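You operate a simulated robot arm through the tools that you are given. There is no shell and no other tool.

The job below is to be done with a simulated robot arm. You get a single attempt, and the scene is never put back.

Task
Swap the grey ring under the wide cap for the black one and screw the cap home.
Fine: rest the cap on the middle of the bench meanwhile; the black ring lies on the bench; lay the grey one on the tray.

It is judged by the outcome, as a careful person would: the job done as asked, and still so three seconds after it is handed in. It fails if anything else is knocked over, pushed out of place, dropped, spilled or broken. Lids that push on must go on centred and level and be pressed home; caps that screw on are set level and turned clockwise until they are tight.

Robot
A 7-joint arm with a two-finger parallel gripper, fixed in place. Base frame: the origin is at the foot of the arm, x ahead of it, y to its left, z up; the work surface is at about z = 860. Units: mm, rad, N and s.
Its first joint turns from -2.897 to 2.897 rad. Payload 4.4 kg.
The tool frame sits at the grasp point between the pads (the TCP): z along the fingers, y along the line on which they close. The tips reach 23 mm beyond it. Largest opening 94 mm; finger width 38, thickness 10; the body of the gripper, 54 by 96 mm, starts 39 mm behind the TCP.
Orientation is that of the tool frame in the base frame, as a unit quaternion [x, y, z, w]. With the fingers straight down and closing along the base's y, the tool's x points along the base's -x, its y along +y and its z along -z.

Tools
- The arm moves only by the tool step_arm. Its argument "steps" is a list of rows, each an object of numbers (a shift or turn left out is 0, a gripper value left out holds the last): "x", "y", "z": the shift along the tool's x, y, z in units of 30 mm (1.0 is 30 mm); "rx", "ry", "rz": the turn, a rotation vector about the tool's x, y, z in units of 8 degrees (1.0 is 8 degrees); "claw": the finger opening in m, from 0 to 0.094. In form: [{"x": .., "y": .., "z": .., "rx": .., "ry": .., "rz": .., "claw": ..}, ...]. A call has 1 to 20 rows; each row shifts and turns the commanded pose from where the row before left it, along the tool's axes as they then stand. A call with a number of a shift or a turn outside -1 to 1 is refused whole. A row lasts 0.2 s, in which the tool goes at most 50 mm and 0.15 rad; a call with a longer step from one row to the next is refused whole, and so is a gripper value outside its range. Where a pose cannot be reached the arm comes as near as it can. A force on the tool above 90 N (or 10 N above the force at the start of the call, whichever is more), or a blocked arm, ends the call early, and 0.2 s more pass. The fingers move at their own pace (about 72 mm/s each) and stop on an object; they squeeze with about 32 N. The grip force told is the motor's: it shows also when the fingers shut on nothing. Time passes only in rows, and 0.2 s behind the last, so rows that do not move let the fingers close. It gives the time, the measured TCP pose, the force on the tool (base axes), the opening and the grip force at its end, in the units of the frame above (readings bear some noise), with the torque about the TCP (base axes, N m) and any sound that the robot's microphone picked up.
- Cameras (640 x 400 px; columns grow to the right, rows downward): "scene" is fixed at [217.7, 649, 1452.4]; the picture's right is [-0.81, -0.59, 0.00], its down [-0.39, 0.54, -0.74] and it looks along [0.44, -0.60, -0.67] (base axes); focal length 249 px, centre (320, 200). "wrist" rides on the gripper at [86, 16, -74] in the tool frame; the picture's right is [-0.18, 0.98, 0.00], its down [-0.58, -0.11, -0.81] and it looks along [-0.79, -0.15, 0.59] (tool axes); focal length 243 px, centre (320, 200). There is no depth. A picture from a camera that has moved, and an enlarged one, comes with that camera's place and axes in the base frame and with its lens.
- get_image(camera): a new picture of that camera. The clock stands still meanwhile.
- close_up(camera, box): a new picture of the part [left, top, right, bottom] of that camera's present view, enlarged. The clock stands still meanwhile.
- job_done(): hands the job in; it is judged then, once.

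Places have to be worked out from the pictures, the camera data and where the tool is seen. Open the gripper and draw the arm clear of the work before you hand the job in, unless the task says otherwise.

The tools are called after "Call:" by a JSON object that holds its "fn" and its "kwargs". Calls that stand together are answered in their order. step_arm: Moves the arm, as the interface text tells. Its arguments: {"type":"object","properties":{"steps":{"type":"array","items":{"type":"object","properties":{"x":{"type":"number"},"y":{"type":"number"},"z":{"type":"number"},"rx":{"type":"number"},"ry":{"type":"number"},"rz":{"type":"number"},"claw":{"type":"number"}}}}},"required":["steps"]} The other tools are called the same way: get_image (camera) takes a picture; close_up (camera, box) takes an enlarged picture of a part of a camera's view; job_done () hands the job in.

At the start:

```text
time: 0.0
tcp_pos: [658.4, 174.2, 1230.8]
ee_rot: [0.0, 1.0, 0.0, 0.0]
contact_force: [0.4, -1.0, 0.5]
torque: [-0.01, 0.01, 0.01]
width: 94.0
gripper_force: 0.0
```

scene: 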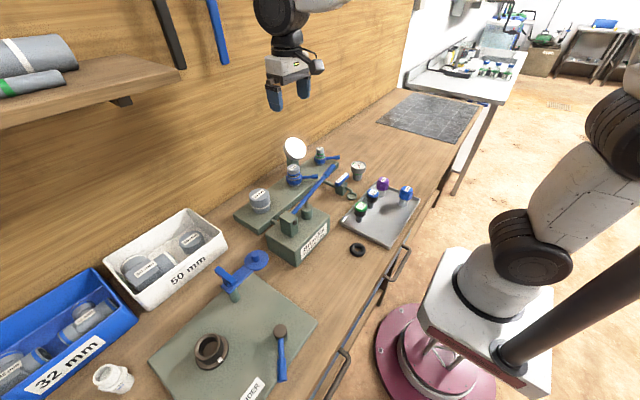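
wrist: 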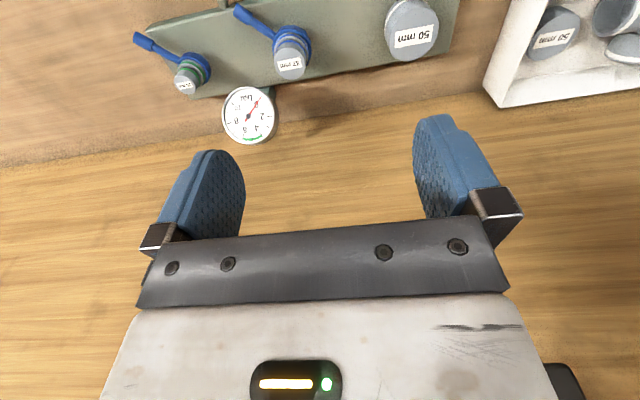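

The scene shows a manifold with several caps, a black ring near the tray, and bins. I take close-ups to identify the wide cap and the rings.

Call:
{"fn": "close_up", "kwargs": {"camera": "scene", "box": [220, 130, 440, 270]}}

Call:
{"fn": "close_up", "kwargs": {"camera": "scene", "box": [90, 200, 330, 400]}}

Call:
{"fn": "close_up", "kwargs": {"camera": "scene", "box": [220, 130, 330, 230]}}

Call:
{"fn": "close_up", "kwargs": {"camera": "wrist", "box": [120, 0, 480, 150]}}

```text
2.86 times, centred on (330, 200) of scene
camera zoom: at [217.7, 649.0, 1452.4], right [-0.81, -0.59, 0.0], down [-0.39, 0.54, -0.74], along [0.44, -0.6, -0.67], focal length 711 px, centre (291, 200)
```

zoom: 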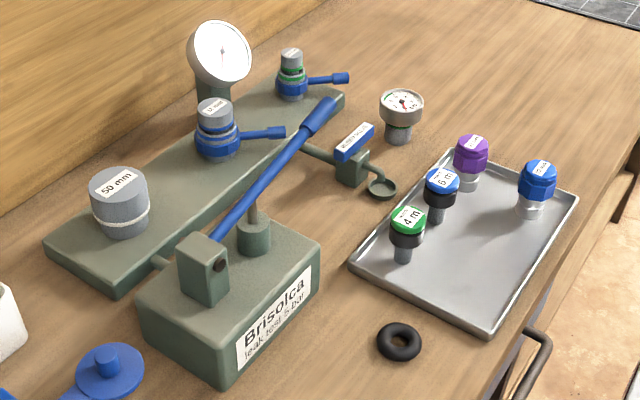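

```text
2.00 times, centred on (210, 300) of scene
camera zoom: at [217.7, 649.0, 1452.4], right [-0.81, -0.59, 0.0], down [-0.39, 0.54, -0.74], along [0.44, -0.6, -0.67], focal length 498 px, centre (540, 0)
```

zoom: 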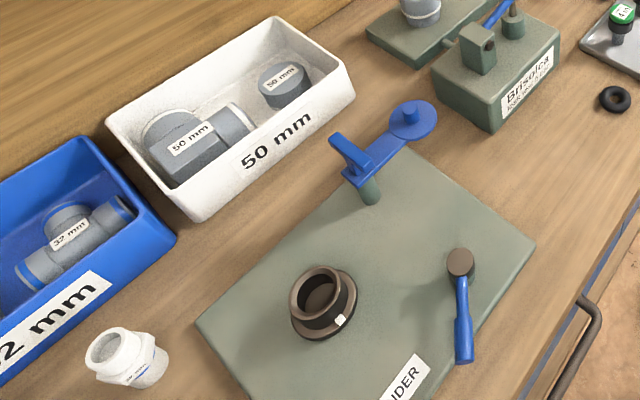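

```text
4.00 times, centred on (275, 180) of scene
camera zoom: at [217.7, 649.0, 1452.4], right [-0.81, -0.59, 0.0], down [-0.39, 0.54, -0.74], along [0.44, -0.6, -0.67], focal length 996 px, centre (500, 280)
```

zoom: 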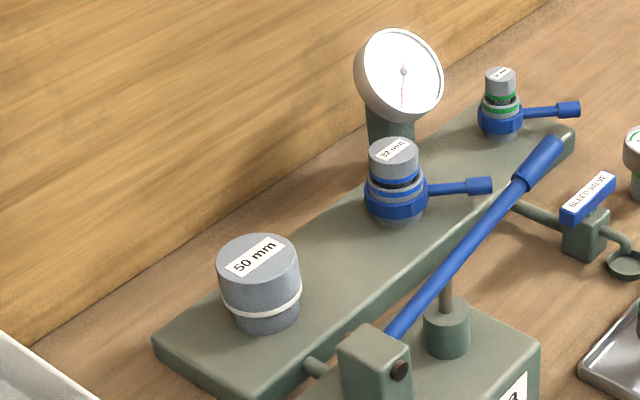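

```text
1.78 times, centred on (300, 75) of wrist
camera zoom: at [572.1, 190.8, 1305.2], right [0.18, 0.98, 0.0], down [0.58, -0.11, 0.81], along [0.79, -0.15, -0.59], focal length 431 px, centre (356, 422)
```

zoom: 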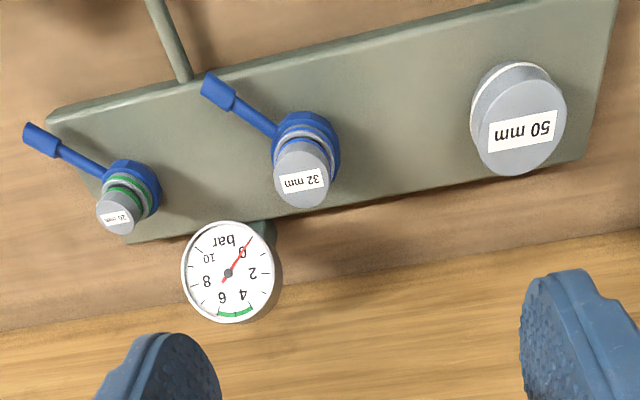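

The 50 mm cap on the green board seems the widest, but I want to check the other capped items too. I zoom in on the tray and the black ring.

Call:
{"fn": "close_up", "kwargs": {"camera": "scene", "box": [330, 150, 430, 260]}}

Call:
{"fn": "close_up", "kwargs": {"camera": "scene", "box": [235, 175, 290, 225]}}

Call:
{"fn": "close_up", "kwargs": {"camera": "scene", "box": [335, 230, 385, 265]}}

Call:
{"fn": "close_up", "kwargs": {"camera": "scene", "box": [270, 130, 350, 195]}}

```text
3.64 times, centred on (380, 205) of scene
camera zoom: at [217.7, 649.0, 1452.4], right [-0.81, -0.59, 0.0], down [-0.39, 0.54, -0.74], along [0.44, -0.6, -0.67], focal length 905 px, centre (102, 182)
```

zoom: 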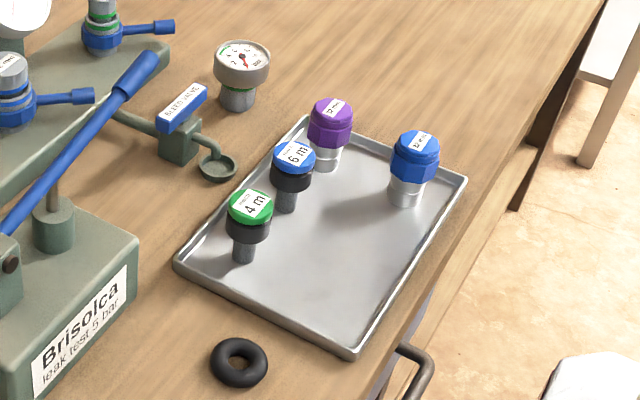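

```text
8.00 times, centred on (262, 200) of scene
camera zoom: at [217.7, 649.0, 1452.4], right [-0.81, -0.59, 0.0], down [-0.39, 0.54, -0.74], along [0.44, -0.6, -0.67], focal length 1991 px, centre (780, 200)
```

zoom: 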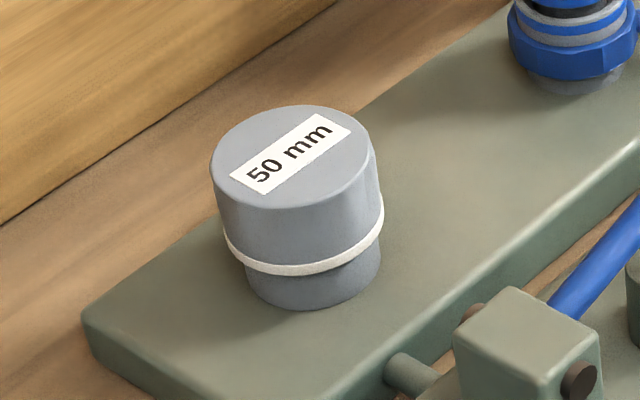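

```text
11.43 times, centred on (360, 248) of scene
camera zoom: at [217.7, 649.0, 1452.4], right [-0.81, -0.59, 0.0], down [-0.39, 0.54, -0.74], along [0.44, -0.6, -0.67], focal length 2844 px, centre (-137, -343)
```

zoom: 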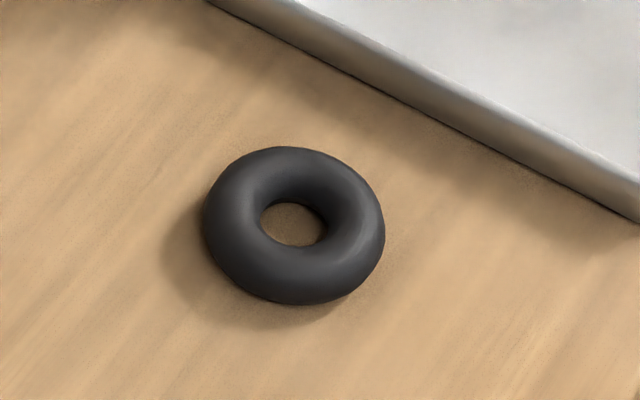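

```text
6.15 times, centred on (310, 162) of scene
camera zoom: at [217.7, 649.0, 1452.4], right [-0.81, -0.59, 0.0], down [-0.39, 0.54, -0.74], along [0.44, -0.6, -0.67], focal length 1532 px, centre (382, 431)
```

zoom: 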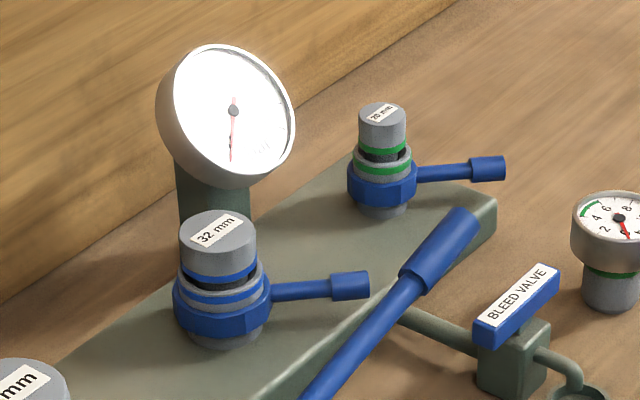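

I read the tray labels more closely and start moving the arm so that the wrist camera looks at the tray and the 50 mm cap.

Call:
{"fn": "close_up", "kwargs": {"camera": "scene", "box": [370, 170, 420, 210]}}

Call:
{"fn": "close_up", "kwargs": {"camera": "scene", "box": [345, 180, 385, 225]}}

Call:
{"fn": "close_up", "kwargs": {"camera": "scene", "box": [80, 220, 230, 400]}}

Call:
{"fn": "step_arm", "kwargs": {"steps": [{"x": 1, "z": 1}, {"x": 1, "z": 1}, {"x": 1, "z": 1}, {"x": 1, "z": 1}, {"z": 1}, {"z": 0.5}]}}

Call:
{"fn": "get_image", "kwargs": {"camera": "wrist"}}

```text
10.00 times, centred on (395, 190) of scene
camera zoom: at [217.7, 649.0, 1452.4], right [-0.81, -0.59, 0.0], down [-0.39, 0.54, -0.74], along [0.44, -0.6, -0.67], focal length 2489 px, centre (-430, 300)
```

zoom: 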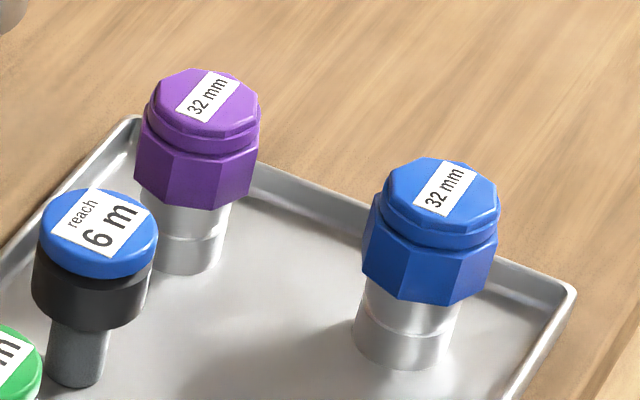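

```text
8.89 times, centred on (365, 202) of scene
camera zoom: at [217.7, 649.0, 1452.4], right [-0.81, -0.59, 0.0], down [-0.39, 0.54, -0.74], along [0.44, -0.6, -0.67], focal length 2212 px, centre (-80, 178)
```

zoom: 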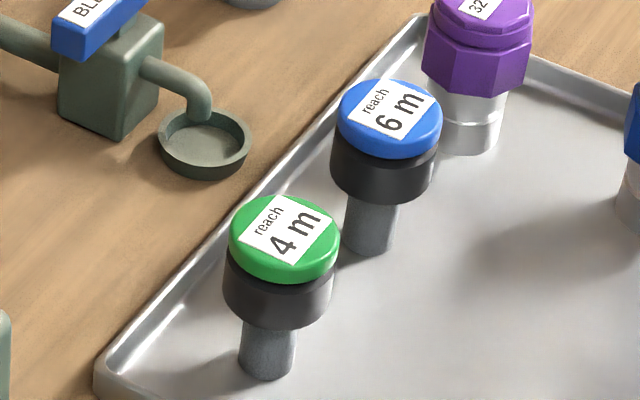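

```text
2.22 times, centred on (155, 310) of scene
camera zoom: at [217.7, 649.0, 1452.4], right [-0.81, -0.59, 0.0], down [-0.39, 0.54, -0.74], along [0.44, -0.6, -0.67], focal length 553 px, centre (687, -44)
```

zoom: 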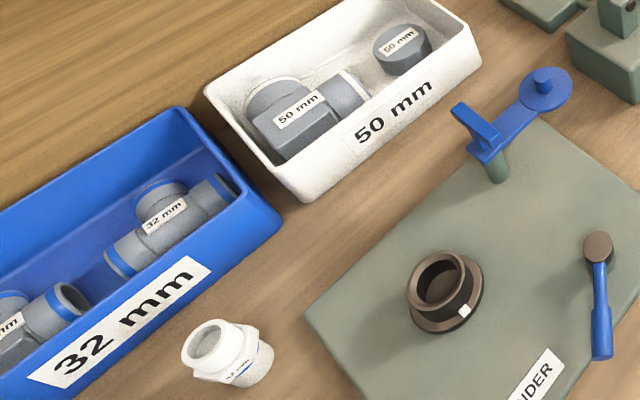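

```text
time: 1.4
tcp_pos: [539.0, 173.4, 1066.8]
ee_rot: [0.001, 1.0, 0.001, 0.0]
contact_force: [-0.2, -1.1, -0.5]
torque: [0.01, 0.01, 0.02]
width: 94.2
gripper_force: 0.1
```

```text
taken
camera wrist: at [452.7, 190.5, 1140.6], right [0.18, 0.98, 0.0], down [0.58, -0.11, 0.81], along [0.79, -0.15, -0.59], focal length 243 px, centre (320, 200)
```

wrist: 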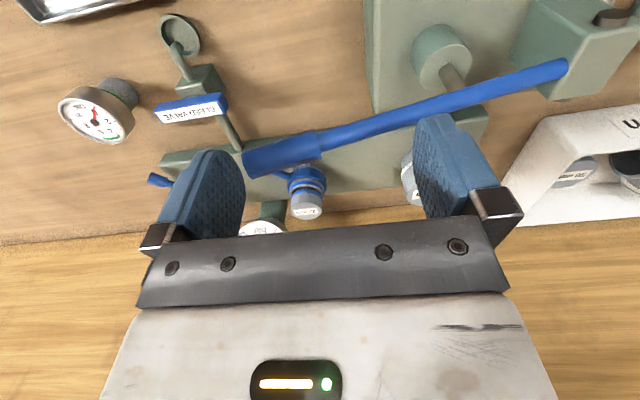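

The lever of the pump runs along y at about x=550, z≈1000–1026, so I stay above it. I move to view the 50 mm cap (judged at about (721, 286), top z≈945).

Call:
{"fn": "step_arm", "kwargs": {"steps": [{"x": -1, "y": 1, "z": -0.3}, {"x": -1, "y": 1}, {"y": 1}, {"y": 0.3}]}}

Call:
{"fn": "get_image", "kwargs": {"camera": "wrist"}}

Call:
{"fn": "close_up", "kwargs": {"camera": "wrist", "box": [270, 100, 430, 200]}}

```text
time: 2.4
tcp_pos: [597.4, 274.6, 1075.9]
ee_rot: [0.0, 1.0, 0.001, 0.0]
contact_force: [-0.3, 0.9, -0.3]
torque: [-0.01, 0.0, 0.0]
width: 94.1
gripper_force: 0.0
```

```text
taken
camera wrist: at [512.1, 291.7, 1149.1], right [0.18, 0.98, 0.0], down [0.58, -0.11, 0.81], along [0.79, -0.15, -0.59], focal length 243 px, centre (320, 200)
```

wrist: 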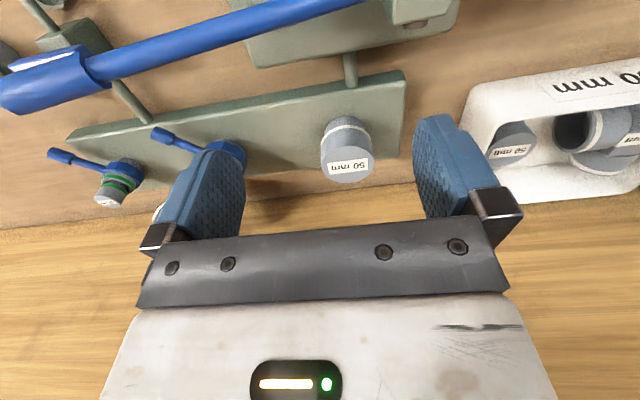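

```text
4.00 times, centred on (350, 150) of wrist
camera zoom: at [512.1, 291.7, 1149.1], right [0.18, 0.98, 0.0], down [0.58, -0.11, 0.81], along [0.79, -0.15, -0.59], focal length 970 px, centre (200, 400)
```

zoom: 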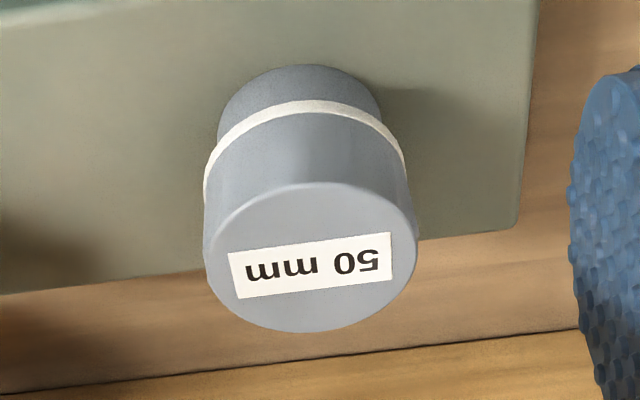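

The 50 mm cap triangulates to (721, 285, top ≈945), about 63 mm wide. Before committing I check the remaining objects (bench left area and tray) for any other wide cap with a grey ring.

Call:
{"fn": "close_up", "kwargs": {"camera": "scene", "box": [200, 200, 340, 290]}}

Call:
{"fn": "close_up", "kwargs": {"camera": "scene", "box": [100, 215, 220, 295]}}

Call:
{"fn": "close_up", "kwargs": {"camera": "scene", "box": [160, 310, 320, 400]}}

Call:
{"fn": "close_up", "kwargs": {"camera": "wrist", "box": [40, 100, 250, 230]}}

```text
4.44 times, centred on (270, 245) of scene
camera zoom: at [217.7, 649.0, 1452.4], right [-0.81, -0.59, 0.0], down [-0.39, 0.54, -0.74], along [0.44, -0.6, -0.67], focal length 1106 px, centre (542, 0)
```

zoom: 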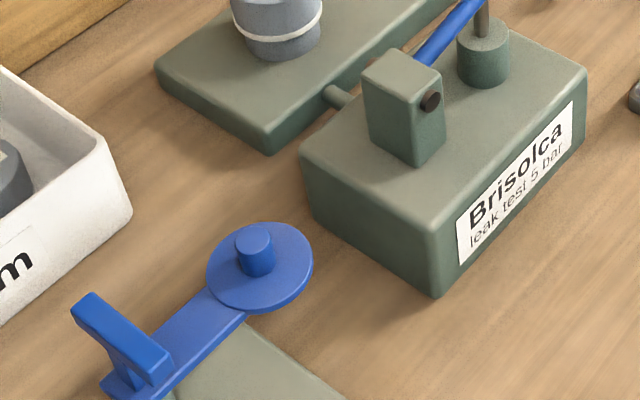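

```text
5.00 times, centred on (160, 255) of scene
camera zoom: at [217.7, 649.0, 1452.4], right [-0.81, -0.59, 0.0], down [-0.39, 0.54, -0.74], along [0.44, -0.6, -0.67], focal length 1244 px, centre (1120, -75)
```

zoom: 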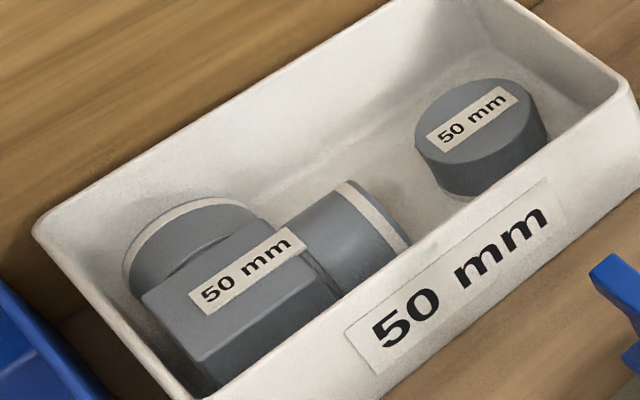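

```text
4.00 times, centred on (240, 355) of scene
camera zoom: at [217.7, 649.0, 1452.4], right [-0.81, -0.59, 0.0], down [-0.39, 0.54, -0.74], along [0.44, -0.6, -0.67], focal length 996 px, centre (640, -420)
```

zoom: 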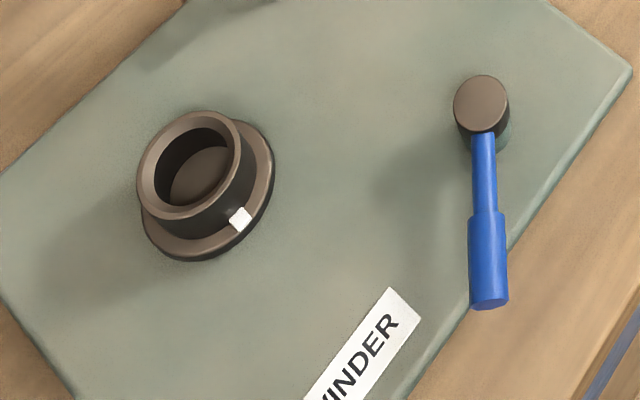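

```text
3.05 times, centred on (145, 165) of wrist
camera zoom: at [512.1, 291.7, 1149.1], right [0.18, 0.98, 0.0], down [0.58, -0.11, 0.81], along [0.79, -0.15, -0.59], focal length 739 px, centre (853, 307)
```

zoom: 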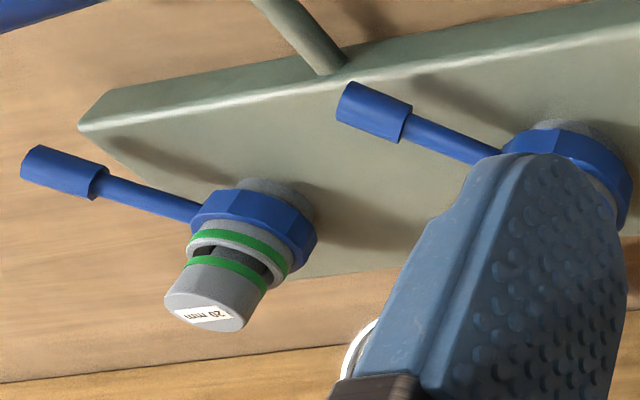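

The 50 mm cap on the manifold is the wide cap. I move over it at safe height, then check alignment.

Call:
{"fn": "step_arm", "kwargs": {"steps": [{"x": -1, "y": 0.35}, {"x": -1}, {"x": -1}, {"x": -1}, {"x": -0.13, "z": 1}, {"z": 1}, {}]}}

Call:
{"fn": "get_image", "kwargs": {"camera": "wrist"}}

Call:
{"fn": "close_up", "kwargs": {"camera": "scene", "box": [210, 110, 330, 230]}}

```text
time: 4.0
tcp_pos: [725.2, 285.3, 1014.7]
ee_rot: [0.0, 1.0, 0.0, 0.0]
contact_force: [0.7, -0.3, 0.2]
torque: [0.0, 0.02, 0.0]
width: 94.2
gripper_force: 0.1
```

```text
taken
camera wrist: at [638.1, 301.8, 1088.9], right [0.18, 0.98, 0.0], down [0.58, -0.11, 0.81], along [0.79, -0.15, -0.59], focal length 243 px, centre (320, 200)
```

wrist: 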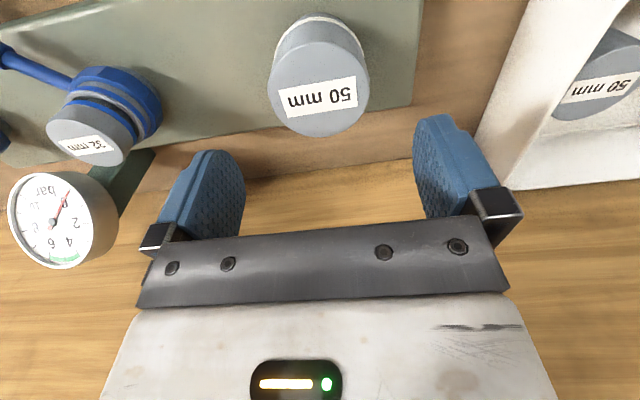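

```text
3.33 times, centred on (270, 170) of scene
camera zoom: at [217.7, 649.0, 1452.4], right [-0.81, -0.59, 0.0], down [-0.39, 0.54, -0.74], along [0.44, -0.6, -0.67], focal length 830 px, centre (487, 300)
```

zoom: 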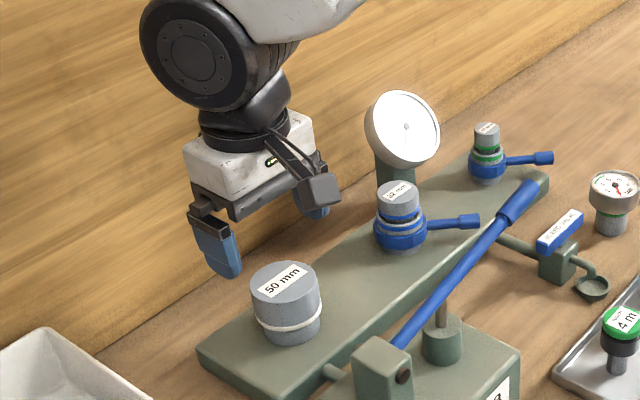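

Cap centre refined to about (719.5, 286). I correct x, descend to TCP z≈930 with open fingers.

Call:
{"fn": "step_arm", "kwargs": {"steps": [{"x": 0.19, "y": 0.03, "z": 0.6}, {"z": 0.6}, {"z": 0.6}, {"z": 0.6}, {"z": 0.42}, {}]}}

Call:
{"fn": "get_image", "kwargs": {"camera": "wrist"}}

Call:
{"fn": "close_up", "kwargs": {"camera": "scene", "box": [210, 110, 330, 230]}}

```text
time: 5.4
tcp_pos: [717.4, 282.3, 931.2]
ee_rot: [0.0, 1.0, 0.001, 0.0]
contact_force: [-0.4, 0.8, 0.3]
torque: [0.02, 0.0, -0.02]
width: 94.3
gripper_force: 0.0
```

```text
taken
camera wrist: at [630.4, 299.9, 1004.8], right [0.18, 0.98, 0.0], down [0.58, -0.11, 0.81], along [0.79, -0.15, -0.59], focal length 243 px, centre (320, 200)
```

wrist: 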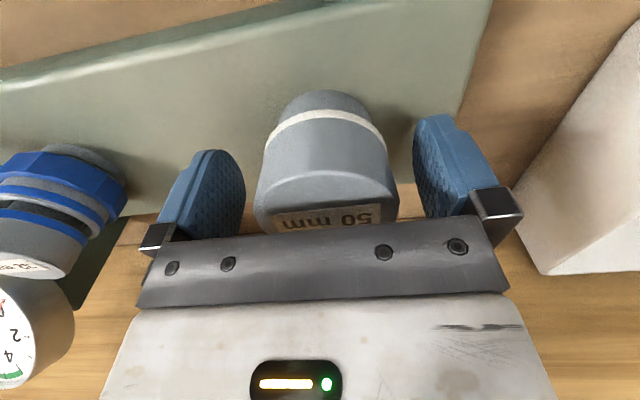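

```text
3.33 times, centred on (270, 170) of scene
camera zoom: at [217.7, 649.0, 1452.4], right [-0.81, -0.59, 0.0], down [-0.39, 0.54, -0.74], along [0.44, -0.6, -0.67], focal length 830 px, centre (487, 300)
```

zoom: 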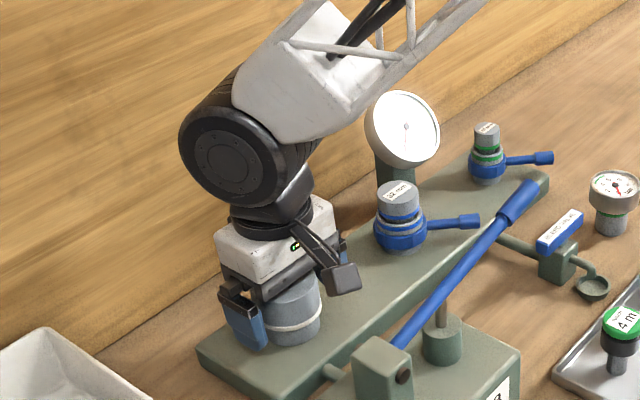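

The cap stands centred between the fingers. I close the gripper on it.

Call:
{"fn": "step_arm", "kwargs": {"steps": [{"claw": 0.05}, {"claw": 0.05}, {"claw": 0.05}, {"claw": 0.05}]}}

```text
time: 6.4
tcp_pos: [716.1, 283.8, 930.5]
ee_rot: [0.001, 1.0, 0.0, 0.0]
contact_force: [-0.5, 33.4, -1.0]
torque: [-0.08, -0.06, 0.13]
width: 64.6
gripper_force: 16.9
```

A side force of 33 N in +y says the cap centre lies slightly further in +y. I shift the tool a little that way to relax it.

Call:
{"fn": "step_arm", "kwargs": {"steps": [{"y": 0.05}, {"y": 0.03}, {}]}}

```text
time: 7.2
tcp_pos: [717.5, 285.9, 930.5]
ee_rot: [0.001, 1.0, -0.001, 0.0]
contact_force: [-0.9, -25.1, 3.1]
torque: [-0.4, -0.4, 0.1]
width: 62.0
gripper_force: 31.9
```

Now it is gripped fully (62 mm, 32 N) with −25 N in y; I back off about 1 mm.

Call:
{"fn": "step_arm", "kwargs": {"steps": [{"y": -0.035}, {}]}}

```text
time: 7.8
tcp_pos: [716.3, 285.4, 931.4]
ee_rot: [0.0, 1.0, 0.0, -0.001]
contact_force: [0.5, -34.9, 4.6]
torque: [-0.5, -0.09, -0.02]
width: 61.9
gripper_force: 31.9
```

The force grew more negative, so I test the other direction by a small amount.

Call:
{"fn": "step_arm", "kwargs": {"steps": [{"y": 0.035}, {"y": 0.02}, {}]}}

```text
time: 8.6
tcp_pos: [715.8, 288.6, 930.9]
ee_rot: [0.0, 1.0, -0.001, 0.0]
contact_force: [13.1, -37.5, -0.2]
torque: [0.03, 0.02, 0.15]
width: 66.7
gripper_force: 18.9
```

The width changed unexpectedly, so I look at how the fingers sit on the cap.

Call:
{"fn": "step_arm", "kwargs": {"steps": [{}, {}]}}

Call:
{"fn": "get_image", "kwargs": {"camera": "wrist"}}

Call:
{"fn": "close_up", "kwargs": {"camera": "scene", "box": [220, 150, 310, 230]}}

```text
time: 9.2
tcp_pos: [715.4, 287.5, 931.2]
ee_rot: [0.0, 1.0, 0.0, 0.0]
contact_force: [15.7, -37.0, -0.5]
torque: [0.06, -0.04, 0.23]
width: 66.5
gripper_force: 19.1
```

```text
taken
camera wrist: at [630.2, 304.4, 1005.0], right [0.18, 0.98, 0.0], down [0.58, -0.11, 0.81], along [0.79, -0.15, -0.59], focal length 243 px, centre (320, 200)
```

wrist: 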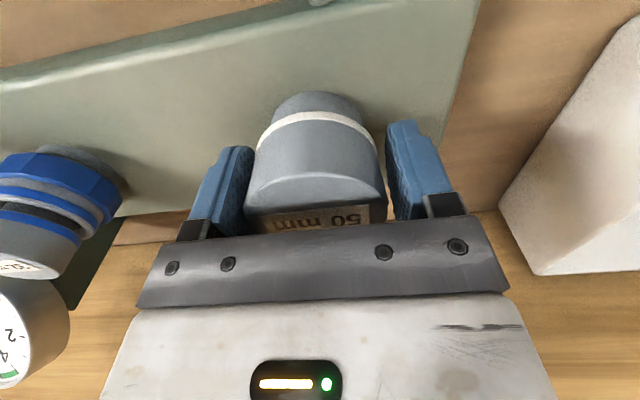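

```text
5.00 times, centred on (265, 190) of scene
camera zoom: at [217.7, 649.0, 1452.4], right [-0.81, -0.59, 0.0], down [-0.39, 0.54, -0.74], along [0.44, -0.6, -0.67], focal length 1244 px, centre (595, 250)
```

zoom: 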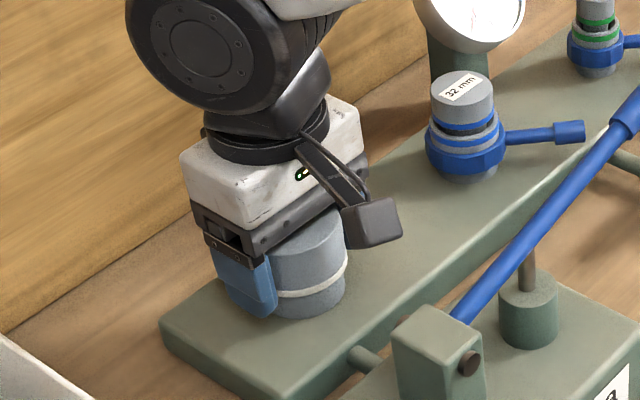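

The right finger shows a gap while the left one pushes: the centre is about 2 mm back toward −y. I open slightly, re-centre and close again.

Call:
{"fn": "step_arm", "kwargs": {"steps": [{"claw": 0.075}, {"y": -0.075, "x": -0.08, "claw": 0.075}, {"claw": 0.075}, {"claw": 0.05}, {"claw": 0.05}, {"claw": 0.05}]}}

```text
time: 10.6
tcp_pos: [718.1, 284.9, 929.8]
ee_rot: [0.0, 1.0, 0.001, 0.0]
contact_force: [-2.5, -8.6, 0.3]
torque: [-0.11, -0.03, -0.03]
width: 61.6
gripper_force: 31.9
```

Well centred now (−9 N, full grip). I start unscrewing: counter-clockwise from above is negative rz.

Call:
{"fn": "step_arm", "kwargs": {"steps": [{"rz": -0.7}, {"rz": -0.7}, {"rz": -0.7}, {"rz": -0.7}, {}]}}

Call:
{"fn": "close_up", "kwargs": {"camera": "scene", "box": [220, 150, 310, 230]}}

```text
time: 11.8
tcp_pos: [719.4, 285.2, 929.9]
ee_rot: [-0.194, 0.981, 0.0, 0.0]
contact_force: [-11.5, -27.1, 13.5]
torque: [-0.36, 0.18, -0.05]
width: 62.0
gripper_force: 31.8
```

```text
5.00 times, centred on (265, 190) of scene
camera zoom: at [217.7, 649.0, 1452.4], right [-0.81, -0.59, 0.0], down [-0.39, 0.54, -0.74], along [0.44, -0.6, -0.67], focal length 1244 px, centre (595, 250)
```

zoom: 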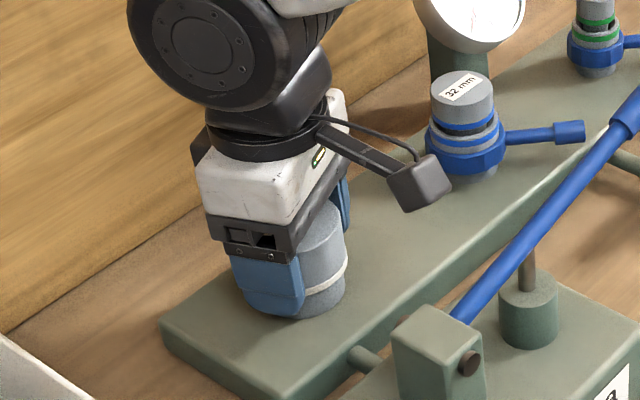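

The cap turns and rises (z force +13 N). I continue counter-clockwise with a little upward travel, and a small centring correction.

Call:
{"fn": "step_arm", "kwargs": {"steps": [{"rz": -0.8, "z": -0.012, "y": -0.008, "x": 0.003}, {"rz": -0.8, "z": -0.005, "y": -0.006}, {"rz": -0.8, "z": -0.005}, {"rz": -0.8, "z": -0.005}, {"rz": -0.8, "z": -0.005}, {"rz": -0.8, "z": -0.005}, {}]}}

```text
time: 13.4
tcp_pos: [720.2, 282.4, 931.5]
ee_rot: [-0.507, 0.862, 0.001, 0.0]
contact_force: [18.4, -20.8, -2.7]
torque: [-0.12, -0.08, -0.03]
width: 61.6
gripper_force: 32.0
```

Unscrewing goes on well. I continue, correcting a little along the tool's y.

Call:
{"fn": "step_arm", "kwargs": {"steps": [{"rz": -0.8, "z": -0.005, "y": -0.01}, {"rz": -0.8, "z": -0.005, "y": -0.01}, {"rz": -0.8, "z": -0.005}, {"rz": -0.8, "z": -0.005}, {"rz": -0.8, "z": -0.005}, {"rz": -0.8, "z": -0.005}, {}]}}

Call:
{"fn": "close_up", "kwargs": {"camera": "scene", "box": [220, 150, 310, 230]}}

```text
time: 15.0
tcp_pos: [719.8, 284.4, 932.2]
ee_rot: [0.762, -0.648, -0.001, 0.001]
contact_force: [32.6, -29.7, -2.1]
torque: [-0.04, 0.22, -0.01]
width: 61.6
gripper_force: 31.7
```

```text
5.00 times, centred on (265, 190) of scene
camera zoom: at [217.7, 649.0, 1452.4], right [-0.81, -0.59, 0.0], down [-0.39, 0.54, -0.74], along [0.44, -0.6, -0.67], focal length 1244 px, centre (595, 250)
```

zoom: 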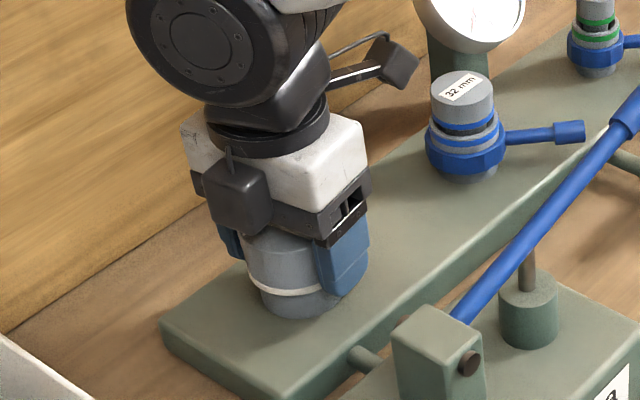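

Rotated about 99° now; lateral force wants the tool to shift slightly (+x tool, −y tool). I correct and continue.

Call:
{"fn": "step_arm", "kwargs": {"steps": [{"x": 0.015, "y": -0.015}, {"x": 0.015, "y": -0.015}, {}]}}

```text
time: 15.8
tcp_pos: [720.5, 283.3, 931.7]
ee_rot: [0.761, -0.648, 0.0, 0.0]
contact_force: [16.8, -30.5, -0.4]
torque: [0.18, -0.41, 0.0]
width: 61.7
gripper_force: 31.7
```

Good enough; I continue unscrewing.

Call:
{"fn": "step_arm", "kwargs": {"steps": [{"rz": -0.8, "z": -0.005, "x": 0.01, "y": -0.01}, {"rz": -0.8, "z": -0.005, "x": 0.01}, {"rz": -0.8, "z": -0.005}, {"rz": -0.8, "z": -0.005}, {"rz": -0.8, "z": -0.005}, {"rz": -0.8, "z": -0.005}, {}]}}

Call:
{"fn": "get_image", "kwargs": {"camera": "wrist"}}

```text
time: 17.4
tcp_pos: [721.8, 284.9, 933.2]
ee_rot: [0.932, -0.361, 0.0, 0.001]
contact_force: [-4.2, 23.6, -4.2]
torque: [0.39, 0.24, -0.04]
width: 61.5
gripper_force: 31.8
```

```text
taken
camera wrist: at [774.1, 214.8, 1006.7], right [-0.8, -0.6, 0.0], down [-0.36, 0.47, 0.81], along [-0.49, 0.64, -0.59], focal length 243 px, centre (320, 200)
```

wrist: 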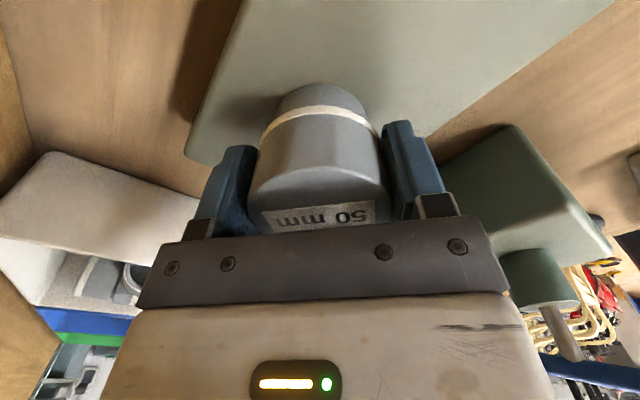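

The label turned with the gripper (≈137°), so the cap is really unscrewing. I continue.

Call:
{"fn": "step_arm", "kwargs": {"steps": [{"rz": -0.8, "z": -0.005}, {"rz": -0.8, "z": -0.005}, {"rz": -0.8, "z": -0.005}, {"rz": -0.8, "z": -0.005}, {"rz": -0.8, "z": -0.005}, {"rz": -0.8, "z": -0.005}, {}]}}

```text
time: 19.0
tcp_pos: [720.7, 285.0, 933.5]
ee_rot: [0.999, -0.034, 0.0, 0.0]
contact_force: [11.2, 31.8, -14.1]
torque: [-0.5, -0.01, -0.02]
width: 64.5
gripper_force: 16.5
```

One finger lost its full contact; I reopen slightly, recentre along tool −y and regrip.

Call:
{"fn": "step_arm", "kwargs": {"steps": [{"claw": 0.07}, {"y": -0.04, "claw": 0.07}, {"claw": 0.07}, {"claw": 0.05}, {"claw": 0.05}, {"claw": 0.05}]}}

Call:
{"fn": "get_image", "kwargs": {"camera": "wrist"}}

```text
time: 20.4
tcp_pos: [720.0, 285.3, 934.6]
ee_rot: [0.999, -0.035, 0.0, 0.0]
contact_force: [5.3, 29.6, -0.2]
torque: [0.23, 0.12, -0.04]
width: 61.7
gripper_force: 31.7
```

```text
taken
camera wrist: at [806.1, 263.5, 1007.9], right [-0.25, -0.97, 0.0], down [-0.57, 0.15, 0.81], along [-0.78, 0.2, -0.59], focal length 243 px, centre (320, 200)
```

wrist: 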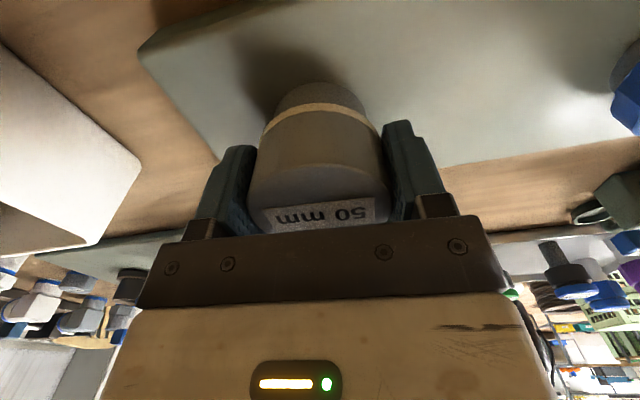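

Grip is full again. I carry on turning and see how far the wrist can go.

Call:
{"fn": "step_arm", "kwargs": {"steps": [{"rz": -0.8, "z": -0.003, "y": -0.015}, {"rz": -0.8, "z": -0.003}, {"rz": -0.8, "z": -0.003}, {"rz": -0.8, "z": -0.003}, {}]}}

```text
time: 21.6
tcp_pos: [715.7, 290.7, 929.5]
ee_rot: [0.989, 0.147, 0.002, 0.011]
contact_force: [10.5, -58.2, 4.3]
torque: [1.23, -0.43, -0.35]
width: 76.1
gripper_force: 29.0
out of reach, approached as far as the arm can: row 4
```

The wrist limit is reached near 197° and the pose drifted. I open the gripper and back-rotate to get away from the limit.

Call:
{"fn": "step_arm", "kwargs": {"steps": [{"claw": 0.094}, {"claw": 0.094}, {"rz": 0.8}, {"rz": 0.8}, {}]}}

Call:
{"fn": "get_image", "kwargs": {"camera": "wrist"}}

Call:
{"fn": "close_up", "kwargs": {"camera": "scene", "box": [220, 150, 310, 230]}}

```text
time: 22.8
tcp_pos: [716.5, 293.7, 930.3]
ee_rot: [0.999, 0.036, 0.004, 0.011]
contact_force: [0.4, 0.3, -0.2]
torque: [-0.01, 0.0, 0.0]
width: 94.2
gripper_force: 0.0
```

```text
taken
camera wrist: at [802.7, 285.9, 1005.6], right [-0.11, -0.99, 0.02], down [-0.6, 0.08, 0.8], along [-0.8, 0.08, -0.6], focal length 243 px, centre (320, 200)
```

wrist: 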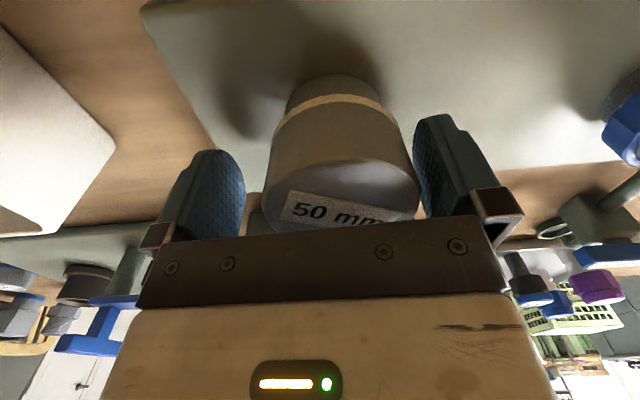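

```text
5.00 times, centred on (265, 190) of scene
camera zoom: at [217.7, 649.0, 1452.4], right [-0.81, -0.59, 0.0], down [-0.39, 0.54, -0.74], along [0.44, -0.6, -0.67], focal length 1244 px, centre (595, 250)
```

zoom: 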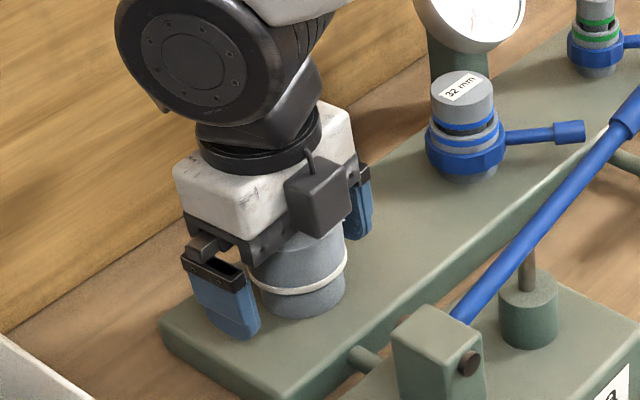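

The label appears oriented differently relative to the camera; I zoom in to understand the cap's state.

Call:
{"fn": "close_up", "kwargs": {"camera": "wrist", "box": [240, 60, 440, 240]}}

Call:
{"fn": "get_image", "kwargs": {"camera": "scene"}}

```text
2.22 times, centred on (340, 150) of wrist
camera zoom: at [802.7, 285.9, 1005.6], right [-0.11, -0.99, 0.02], down [-0.6, 0.08, 0.8], along [-0.8, 0.08, -0.6], focal length 539 px, centre (276, 311)
```

zoom: 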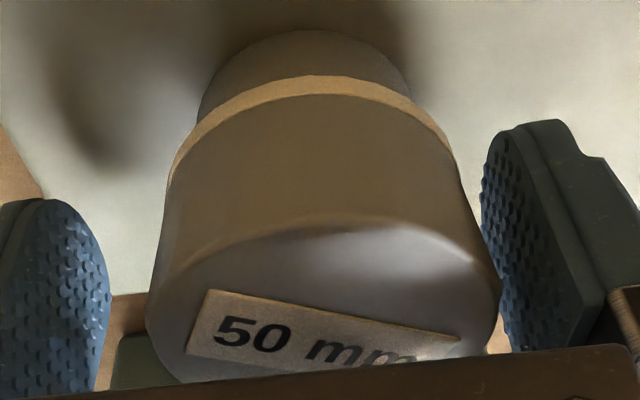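

```text
taken
```

scene: 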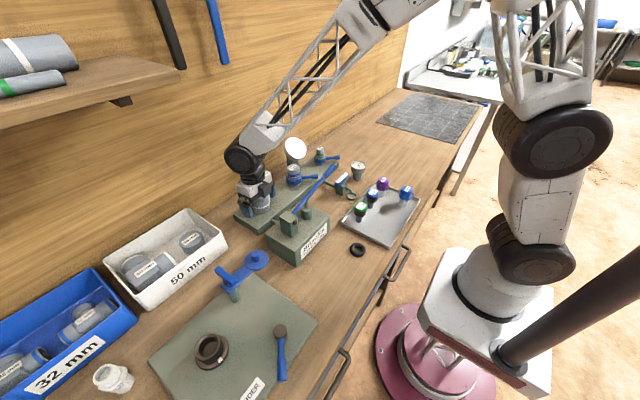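

I raise the tool clear of the cap to look at it unobstructed.

Call:
{"fn": "step_arm", "kwargs": {"steps": [{"z": -0.8}, {"z": -1}, {"z": -1}, {"z": -1}, {}]}}

Call:
{"fn": "close_up", "kwargs": {"camera": "scene", "box": [230, 170, 300, 225]}}

Call:
{"fn": "get_image", "kwargs": {"camera": "wrist"}}

```text
time: 24.0
tcp_pos: [712.3, 295.8, 1043.9]
ee_rot: [0.999, 0.037, 0.004, 0.011]
contact_force: [-0.1, 1.6, -0.2]
torque: [0.01, -0.01, 0.03]
width: 94.0
gripper_force: 0.1
```

```text
7.27 times, centred on (265, 198) of scene
camera zoom: at [217.7, 649.0, 1452.4], right [-0.81, -0.59, 0.0], down [-0.39, 0.54, -0.74], along [0.44, -0.6, -0.67], focal length 1810 px, centre (720, 218)
```

zoom: 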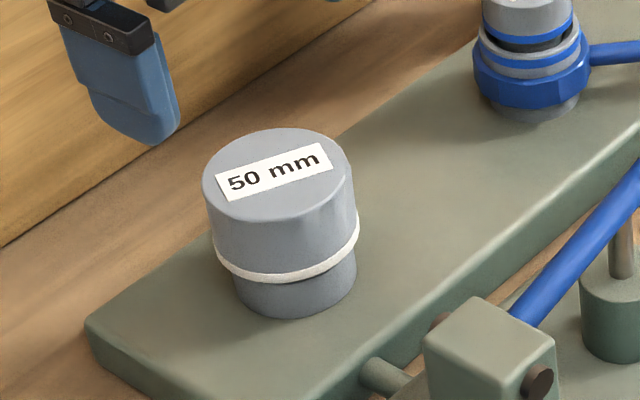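

```text
taken
camera wrist: at [799.2, 288.5, 1119.7], right [-0.11, -0.99, 0.02], down [-0.6, 0.08, 0.8], along [-0.8, 0.08, -0.6], focal length 243 px, centre (320, 200)
```

wrist: 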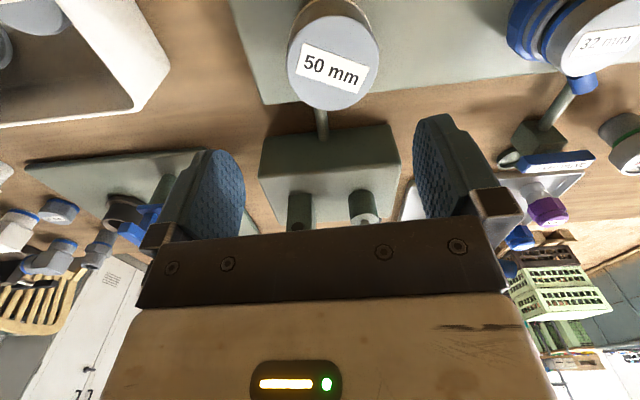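

The cap stands higher (≈3 mm more neck shows), not yet off. I straighten the slight tilt, recentre over it, and wind the wrist back clockwise in free air for another turn.

Call:
{"fn": "step_arm", "kwargs": {"steps": [{"rx": 0.157, "ry": -0.065, "x": 0.24, "y": 0.385}, {"rz": 1}, {"rz": 1}, {"rz": 1}, {"rz": 1}, {"rz": 1}, {"rz": 1}, {"rz": 1}, {"rz": 1}, {"rz": 1}, {"rz": 1}, {"rz": 1}, {"rz": 1}, {"rz": 1}, {"rz": 1}, {"rz": 1}, {"rz": 1}, {"rz": 1}, {}]}}

Call:
{"fn": "step_arm", "kwargs": {"steps": [{"rz": 1}, {"rz": 1}, {"rz": 1}, {"rz": 1}, {"rz": 1}, {"rz": 1}, {"rz": 1}, {"rz": 1}, {"rz": 1}, {"rz": 1}, {"rz": 1}, {"rz": 1}, {"rz": 1}, {"rz": 1}, {"rz": 1}, {"rz": 1}, {}]}}

Call:
{"fn": "get_image", "kwargs": {"camera": "wrist"}}

Call:
{"fn": "close_up", "kwargs": {"camera": "scene", "box": [220, 120, 310, 225]}}

```text
time: 28.0
tcp_pos: [722.5, 284.8, 1044.9]
ee_rot: [-0.407, 0.913, 0.0, -0.001]
contact_force: [0.3, 0.5, 0.2]
torque: [0.02, 0.04, 0.0]
width: 93.9
gripper_force: 0.1
```

```text
time: 31.6
tcp_pos: [722.0, 285.7, 1045.0]
ee_rot: [0.642, 0.767, 0.0, -0.002]
contact_force: [-0.5, 0.1, -0.6]
torque: [0.01, 0.01, 0.0]
width: 94.0
gripper_force: 0.0
```

```text
taken
camera wrist: at [723.7, 373.9, 1118.9], right [1.0, -0.01, 0.0], down [0.0, -0.59, 0.81], along [-0.01, -0.81, -0.59], focal length 243 px, centre (320, 200)
```

wrist: 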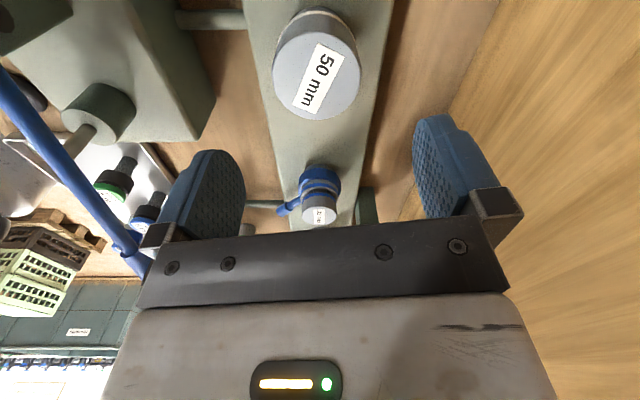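

```text
3.81 times, centred on (265, 172) of scene
camera zoom: at [217.7, 649.0, 1452.4], right [-0.81, -0.59, 0.0], down [-0.39, 0.54, -0.74], along [0.44, -0.6, -0.67], focal length 948 px, centre (530, 305)
```

zoom: 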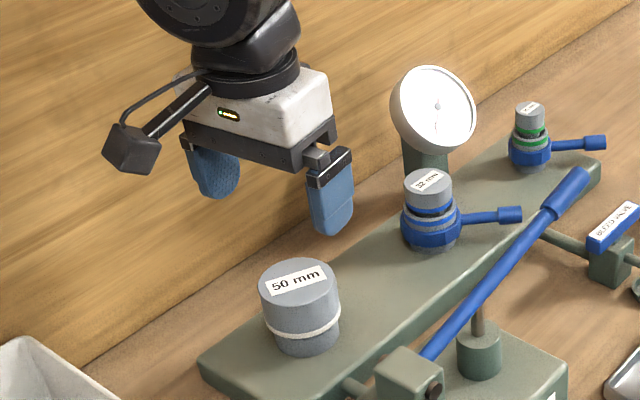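

The wrist is wound back to −80°. I descend onto the cap again, with a 2 mm correction in x, and grip.

Call:
{"fn": "step_arm", "kwargs": {"steps": [{"y": -0.06, "z": 1}, {"z": 1}, {"z": 0.8}, {"z": 0.6}, {"z": 0.35}, {}, {"claw": 0.05}, {"claw": 0.05}, {"claw": 0.05}, {"claw": 0.05}]}}

Call:
{"fn": "get_image", "kwargs": {"camera": "wrist"}}

```text
time: 33.8
tcp_pos: [720.3, 284.3, 933.6]
ee_rot: [0.642, 0.767, 0.0, -0.001]
contact_force: [-2.8, 0.6, 0.1]
torque: [-0.01, -0.25, -0.01]
width: 64.9
gripper_force: 31.8
```

```text
taken
camera wrist: at [721.2, 372.4, 1006.8], right [1.0, -0.01, 0.0], down [0.0, -0.59, 0.81], along [-0.01, -0.81, -0.59], focal length 243 px, centre (320, 200)
```

wrist: 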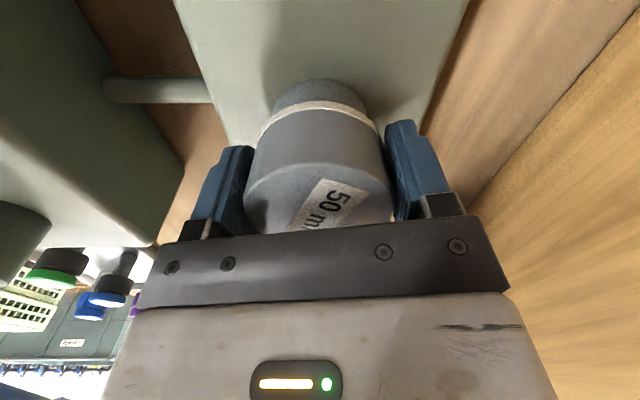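

Perfectly centred, full grip at 65 mm. I turn counter-clockwise again.

Call:
{"fn": "step_arm", "kwargs": {"steps": [{"rz": -0.8, "z": -0.002}, {"rz": -0.8, "z": -0.002}, {"rz": -0.8, "z": -0.002}, {"rz": -0.8, "z": -0.002}, {"rz": -0.8, "z": -0.002}, {"rz": -0.8, "z": -0.002}, {}]}}

Call:
{"fn": "get_image", "kwargs": {"camera": "wrist"}}

```text
time: 35.4
tcp_pos: [721.2, 285.0, 932.8]
ee_rot: [0.354, 0.935, 0.0, -0.001]
contact_force: [-17.9, -7.1, -1.7]
torque: [0.03, 0.14, -1.01]
width: 66.3
gripper_force: 31.9
```

```text
taken
camera wrist: at [666.6, 354.7, 1006.7], right [0.79, 0.62, 0.0], down [0.37, -0.47, 0.81], along [0.5, -0.63, -0.59], focal length 243 px, centre (320, 200)
```

wrist: 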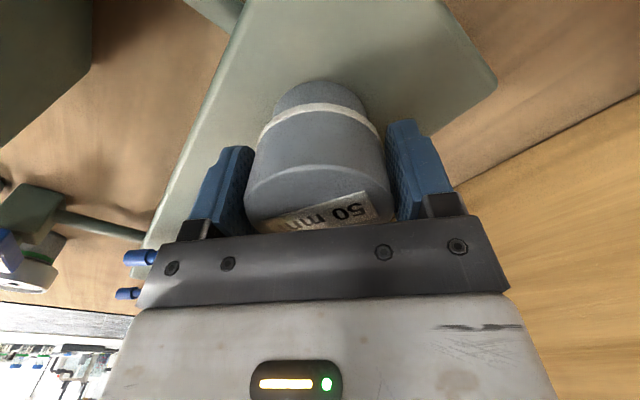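

The label moved relative to the fingers: the cap slipped rather than turned this time (torque −1 N·m, width 66 mm). The cap seems to have flats (61.6 mm when gripped at first), so I open, rise and inspect.

Call:
{"fn": "step_arm", "kwargs": {"steps": [{"claw": 0.094}, {"claw": 0.094}, {"z": -1}, {"z": -1}, {"z": -1}, {}]}}

Call:
{"fn": "close_up", "kwargs": {"camera": "scene", "box": [240, 180, 285, 220]}}

Call:
{"fn": "close_up", "kwargs": {"camera": "wrist", "box": [240, 0, 440, 140]}}

```text
time: 36.8
tcp_pos: [721.3, 285.5, 1021.8]
ee_rot: [0.354, 0.935, 0.001, 0.0]
contact_force: [-0.2, 0.6, -0.5]
torque: [-0.04, -0.01, 0.0]
width: 94.2
gripper_force: 0.0
```

```text
10.00 times, centred on (262, 200) of scene
camera zoom: at [217.7, 649.0, 1452.4], right [-0.81, -0.59, 0.0], down [-0.39, 0.54, -0.74], along [0.44, -0.6, -0.67], focal length 2489 px, centre (895, 200)
```

zoom: 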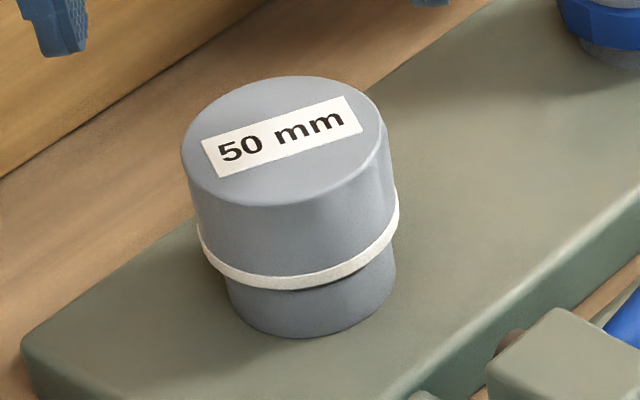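

```text
2.86 times, centred on (340, 70) of wrist
camera zoom: at [668.6, 354.8, 1096.2], right [0.79, 0.62, 0.0], down [0.36, -0.47, 0.81], along [0.5, -0.63, -0.59], focal length 693 px, centre (263, 571)
```

zoom: 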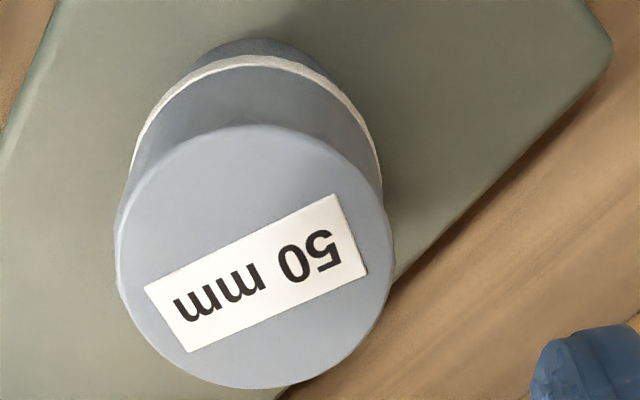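

The cap looks round and sits about 2–3 mm higher than at first; the lower white rim is wider (≈66 mm), so my last grip probably landed on that rim. I wind back to −80° and grip higher, at TCP z≈941.

Call:
{"fn": "step_arm", "kwargs": {"steps": [{"rz": 1}, {"rz": 1}, {"rz": 1}, {"rz": 1}, {"rz": 1}, {"z": 0.9}, {"z": 0.9}, {"z": 0.9}, {}, {"claw": 0.05}, {"claw": 0.05}, {"claw": 0.05}, {"claw": 0.05}]}}

Call:
{"fn": "get_image", "kwargs": {"camera": "wrist"}}

```text
time: 39.6
tcp_pos: [719.7, 286.8, 943.5]
ee_rot: [0.652, 0.758, 0.0, 0.0]
contact_force: [20.1, 3.2, -1.7]
torque: [0.06, -0.64, 0.02]
width: 64.8
gripper_force: 32.3
```

```text
taken
camera wrist: at [723.1, 374.5, 1017.4], right [1.0, -0.04, 0.0], down [-0.02, -0.59, 0.81], along [-0.03, -0.8, -0.59], focal length 243 px, centre (320, 200)
```

wrist: 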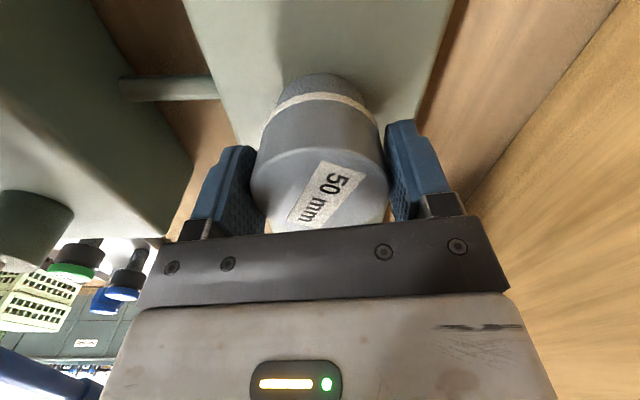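

Width is again 64.8 mm, so the cap is narrower (61.6) only along the label direction, i.e. it has two flats. I test a small turn to see whether it slips.

Call:
{"fn": "step_arm", "kwargs": {"steps": [{"rz": -0.4, "y": 0.02}, {"rz": -0.4}, {"rz": -0.4}, {"rz": -0.4}, {}]}}

Call:
{"fn": "get_image", "kwargs": {"camera": "wrist"}}

```text
time: 40.8
tcp_pos: [717.9, 286.5, 941.9]
ee_rot: [0.564, 0.826, 0.0, -0.001]
contact_force: [-18.7, 5.4, 7.4]
torque: [0.0, 0.0, -1.17]
width: 63.2
gripper_force: 32.3
```

```text
taken
camera wrist: at [703.7, 372.7, 1016.2], right [0.98, 0.19, 0.0], down [0.11, -0.58, 0.81], along [0.15, -0.79, -0.59], focal length 243 px, centre (320, 200)
```

wrist: 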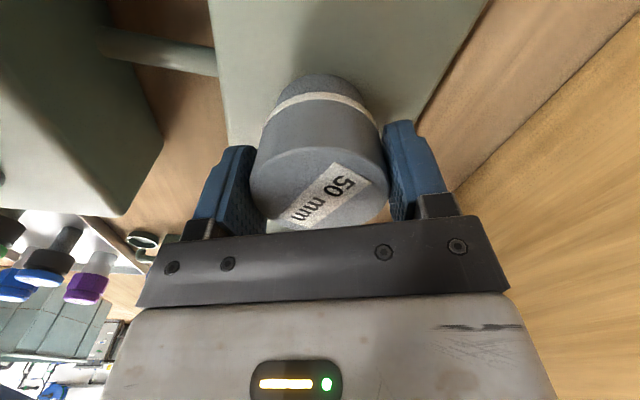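

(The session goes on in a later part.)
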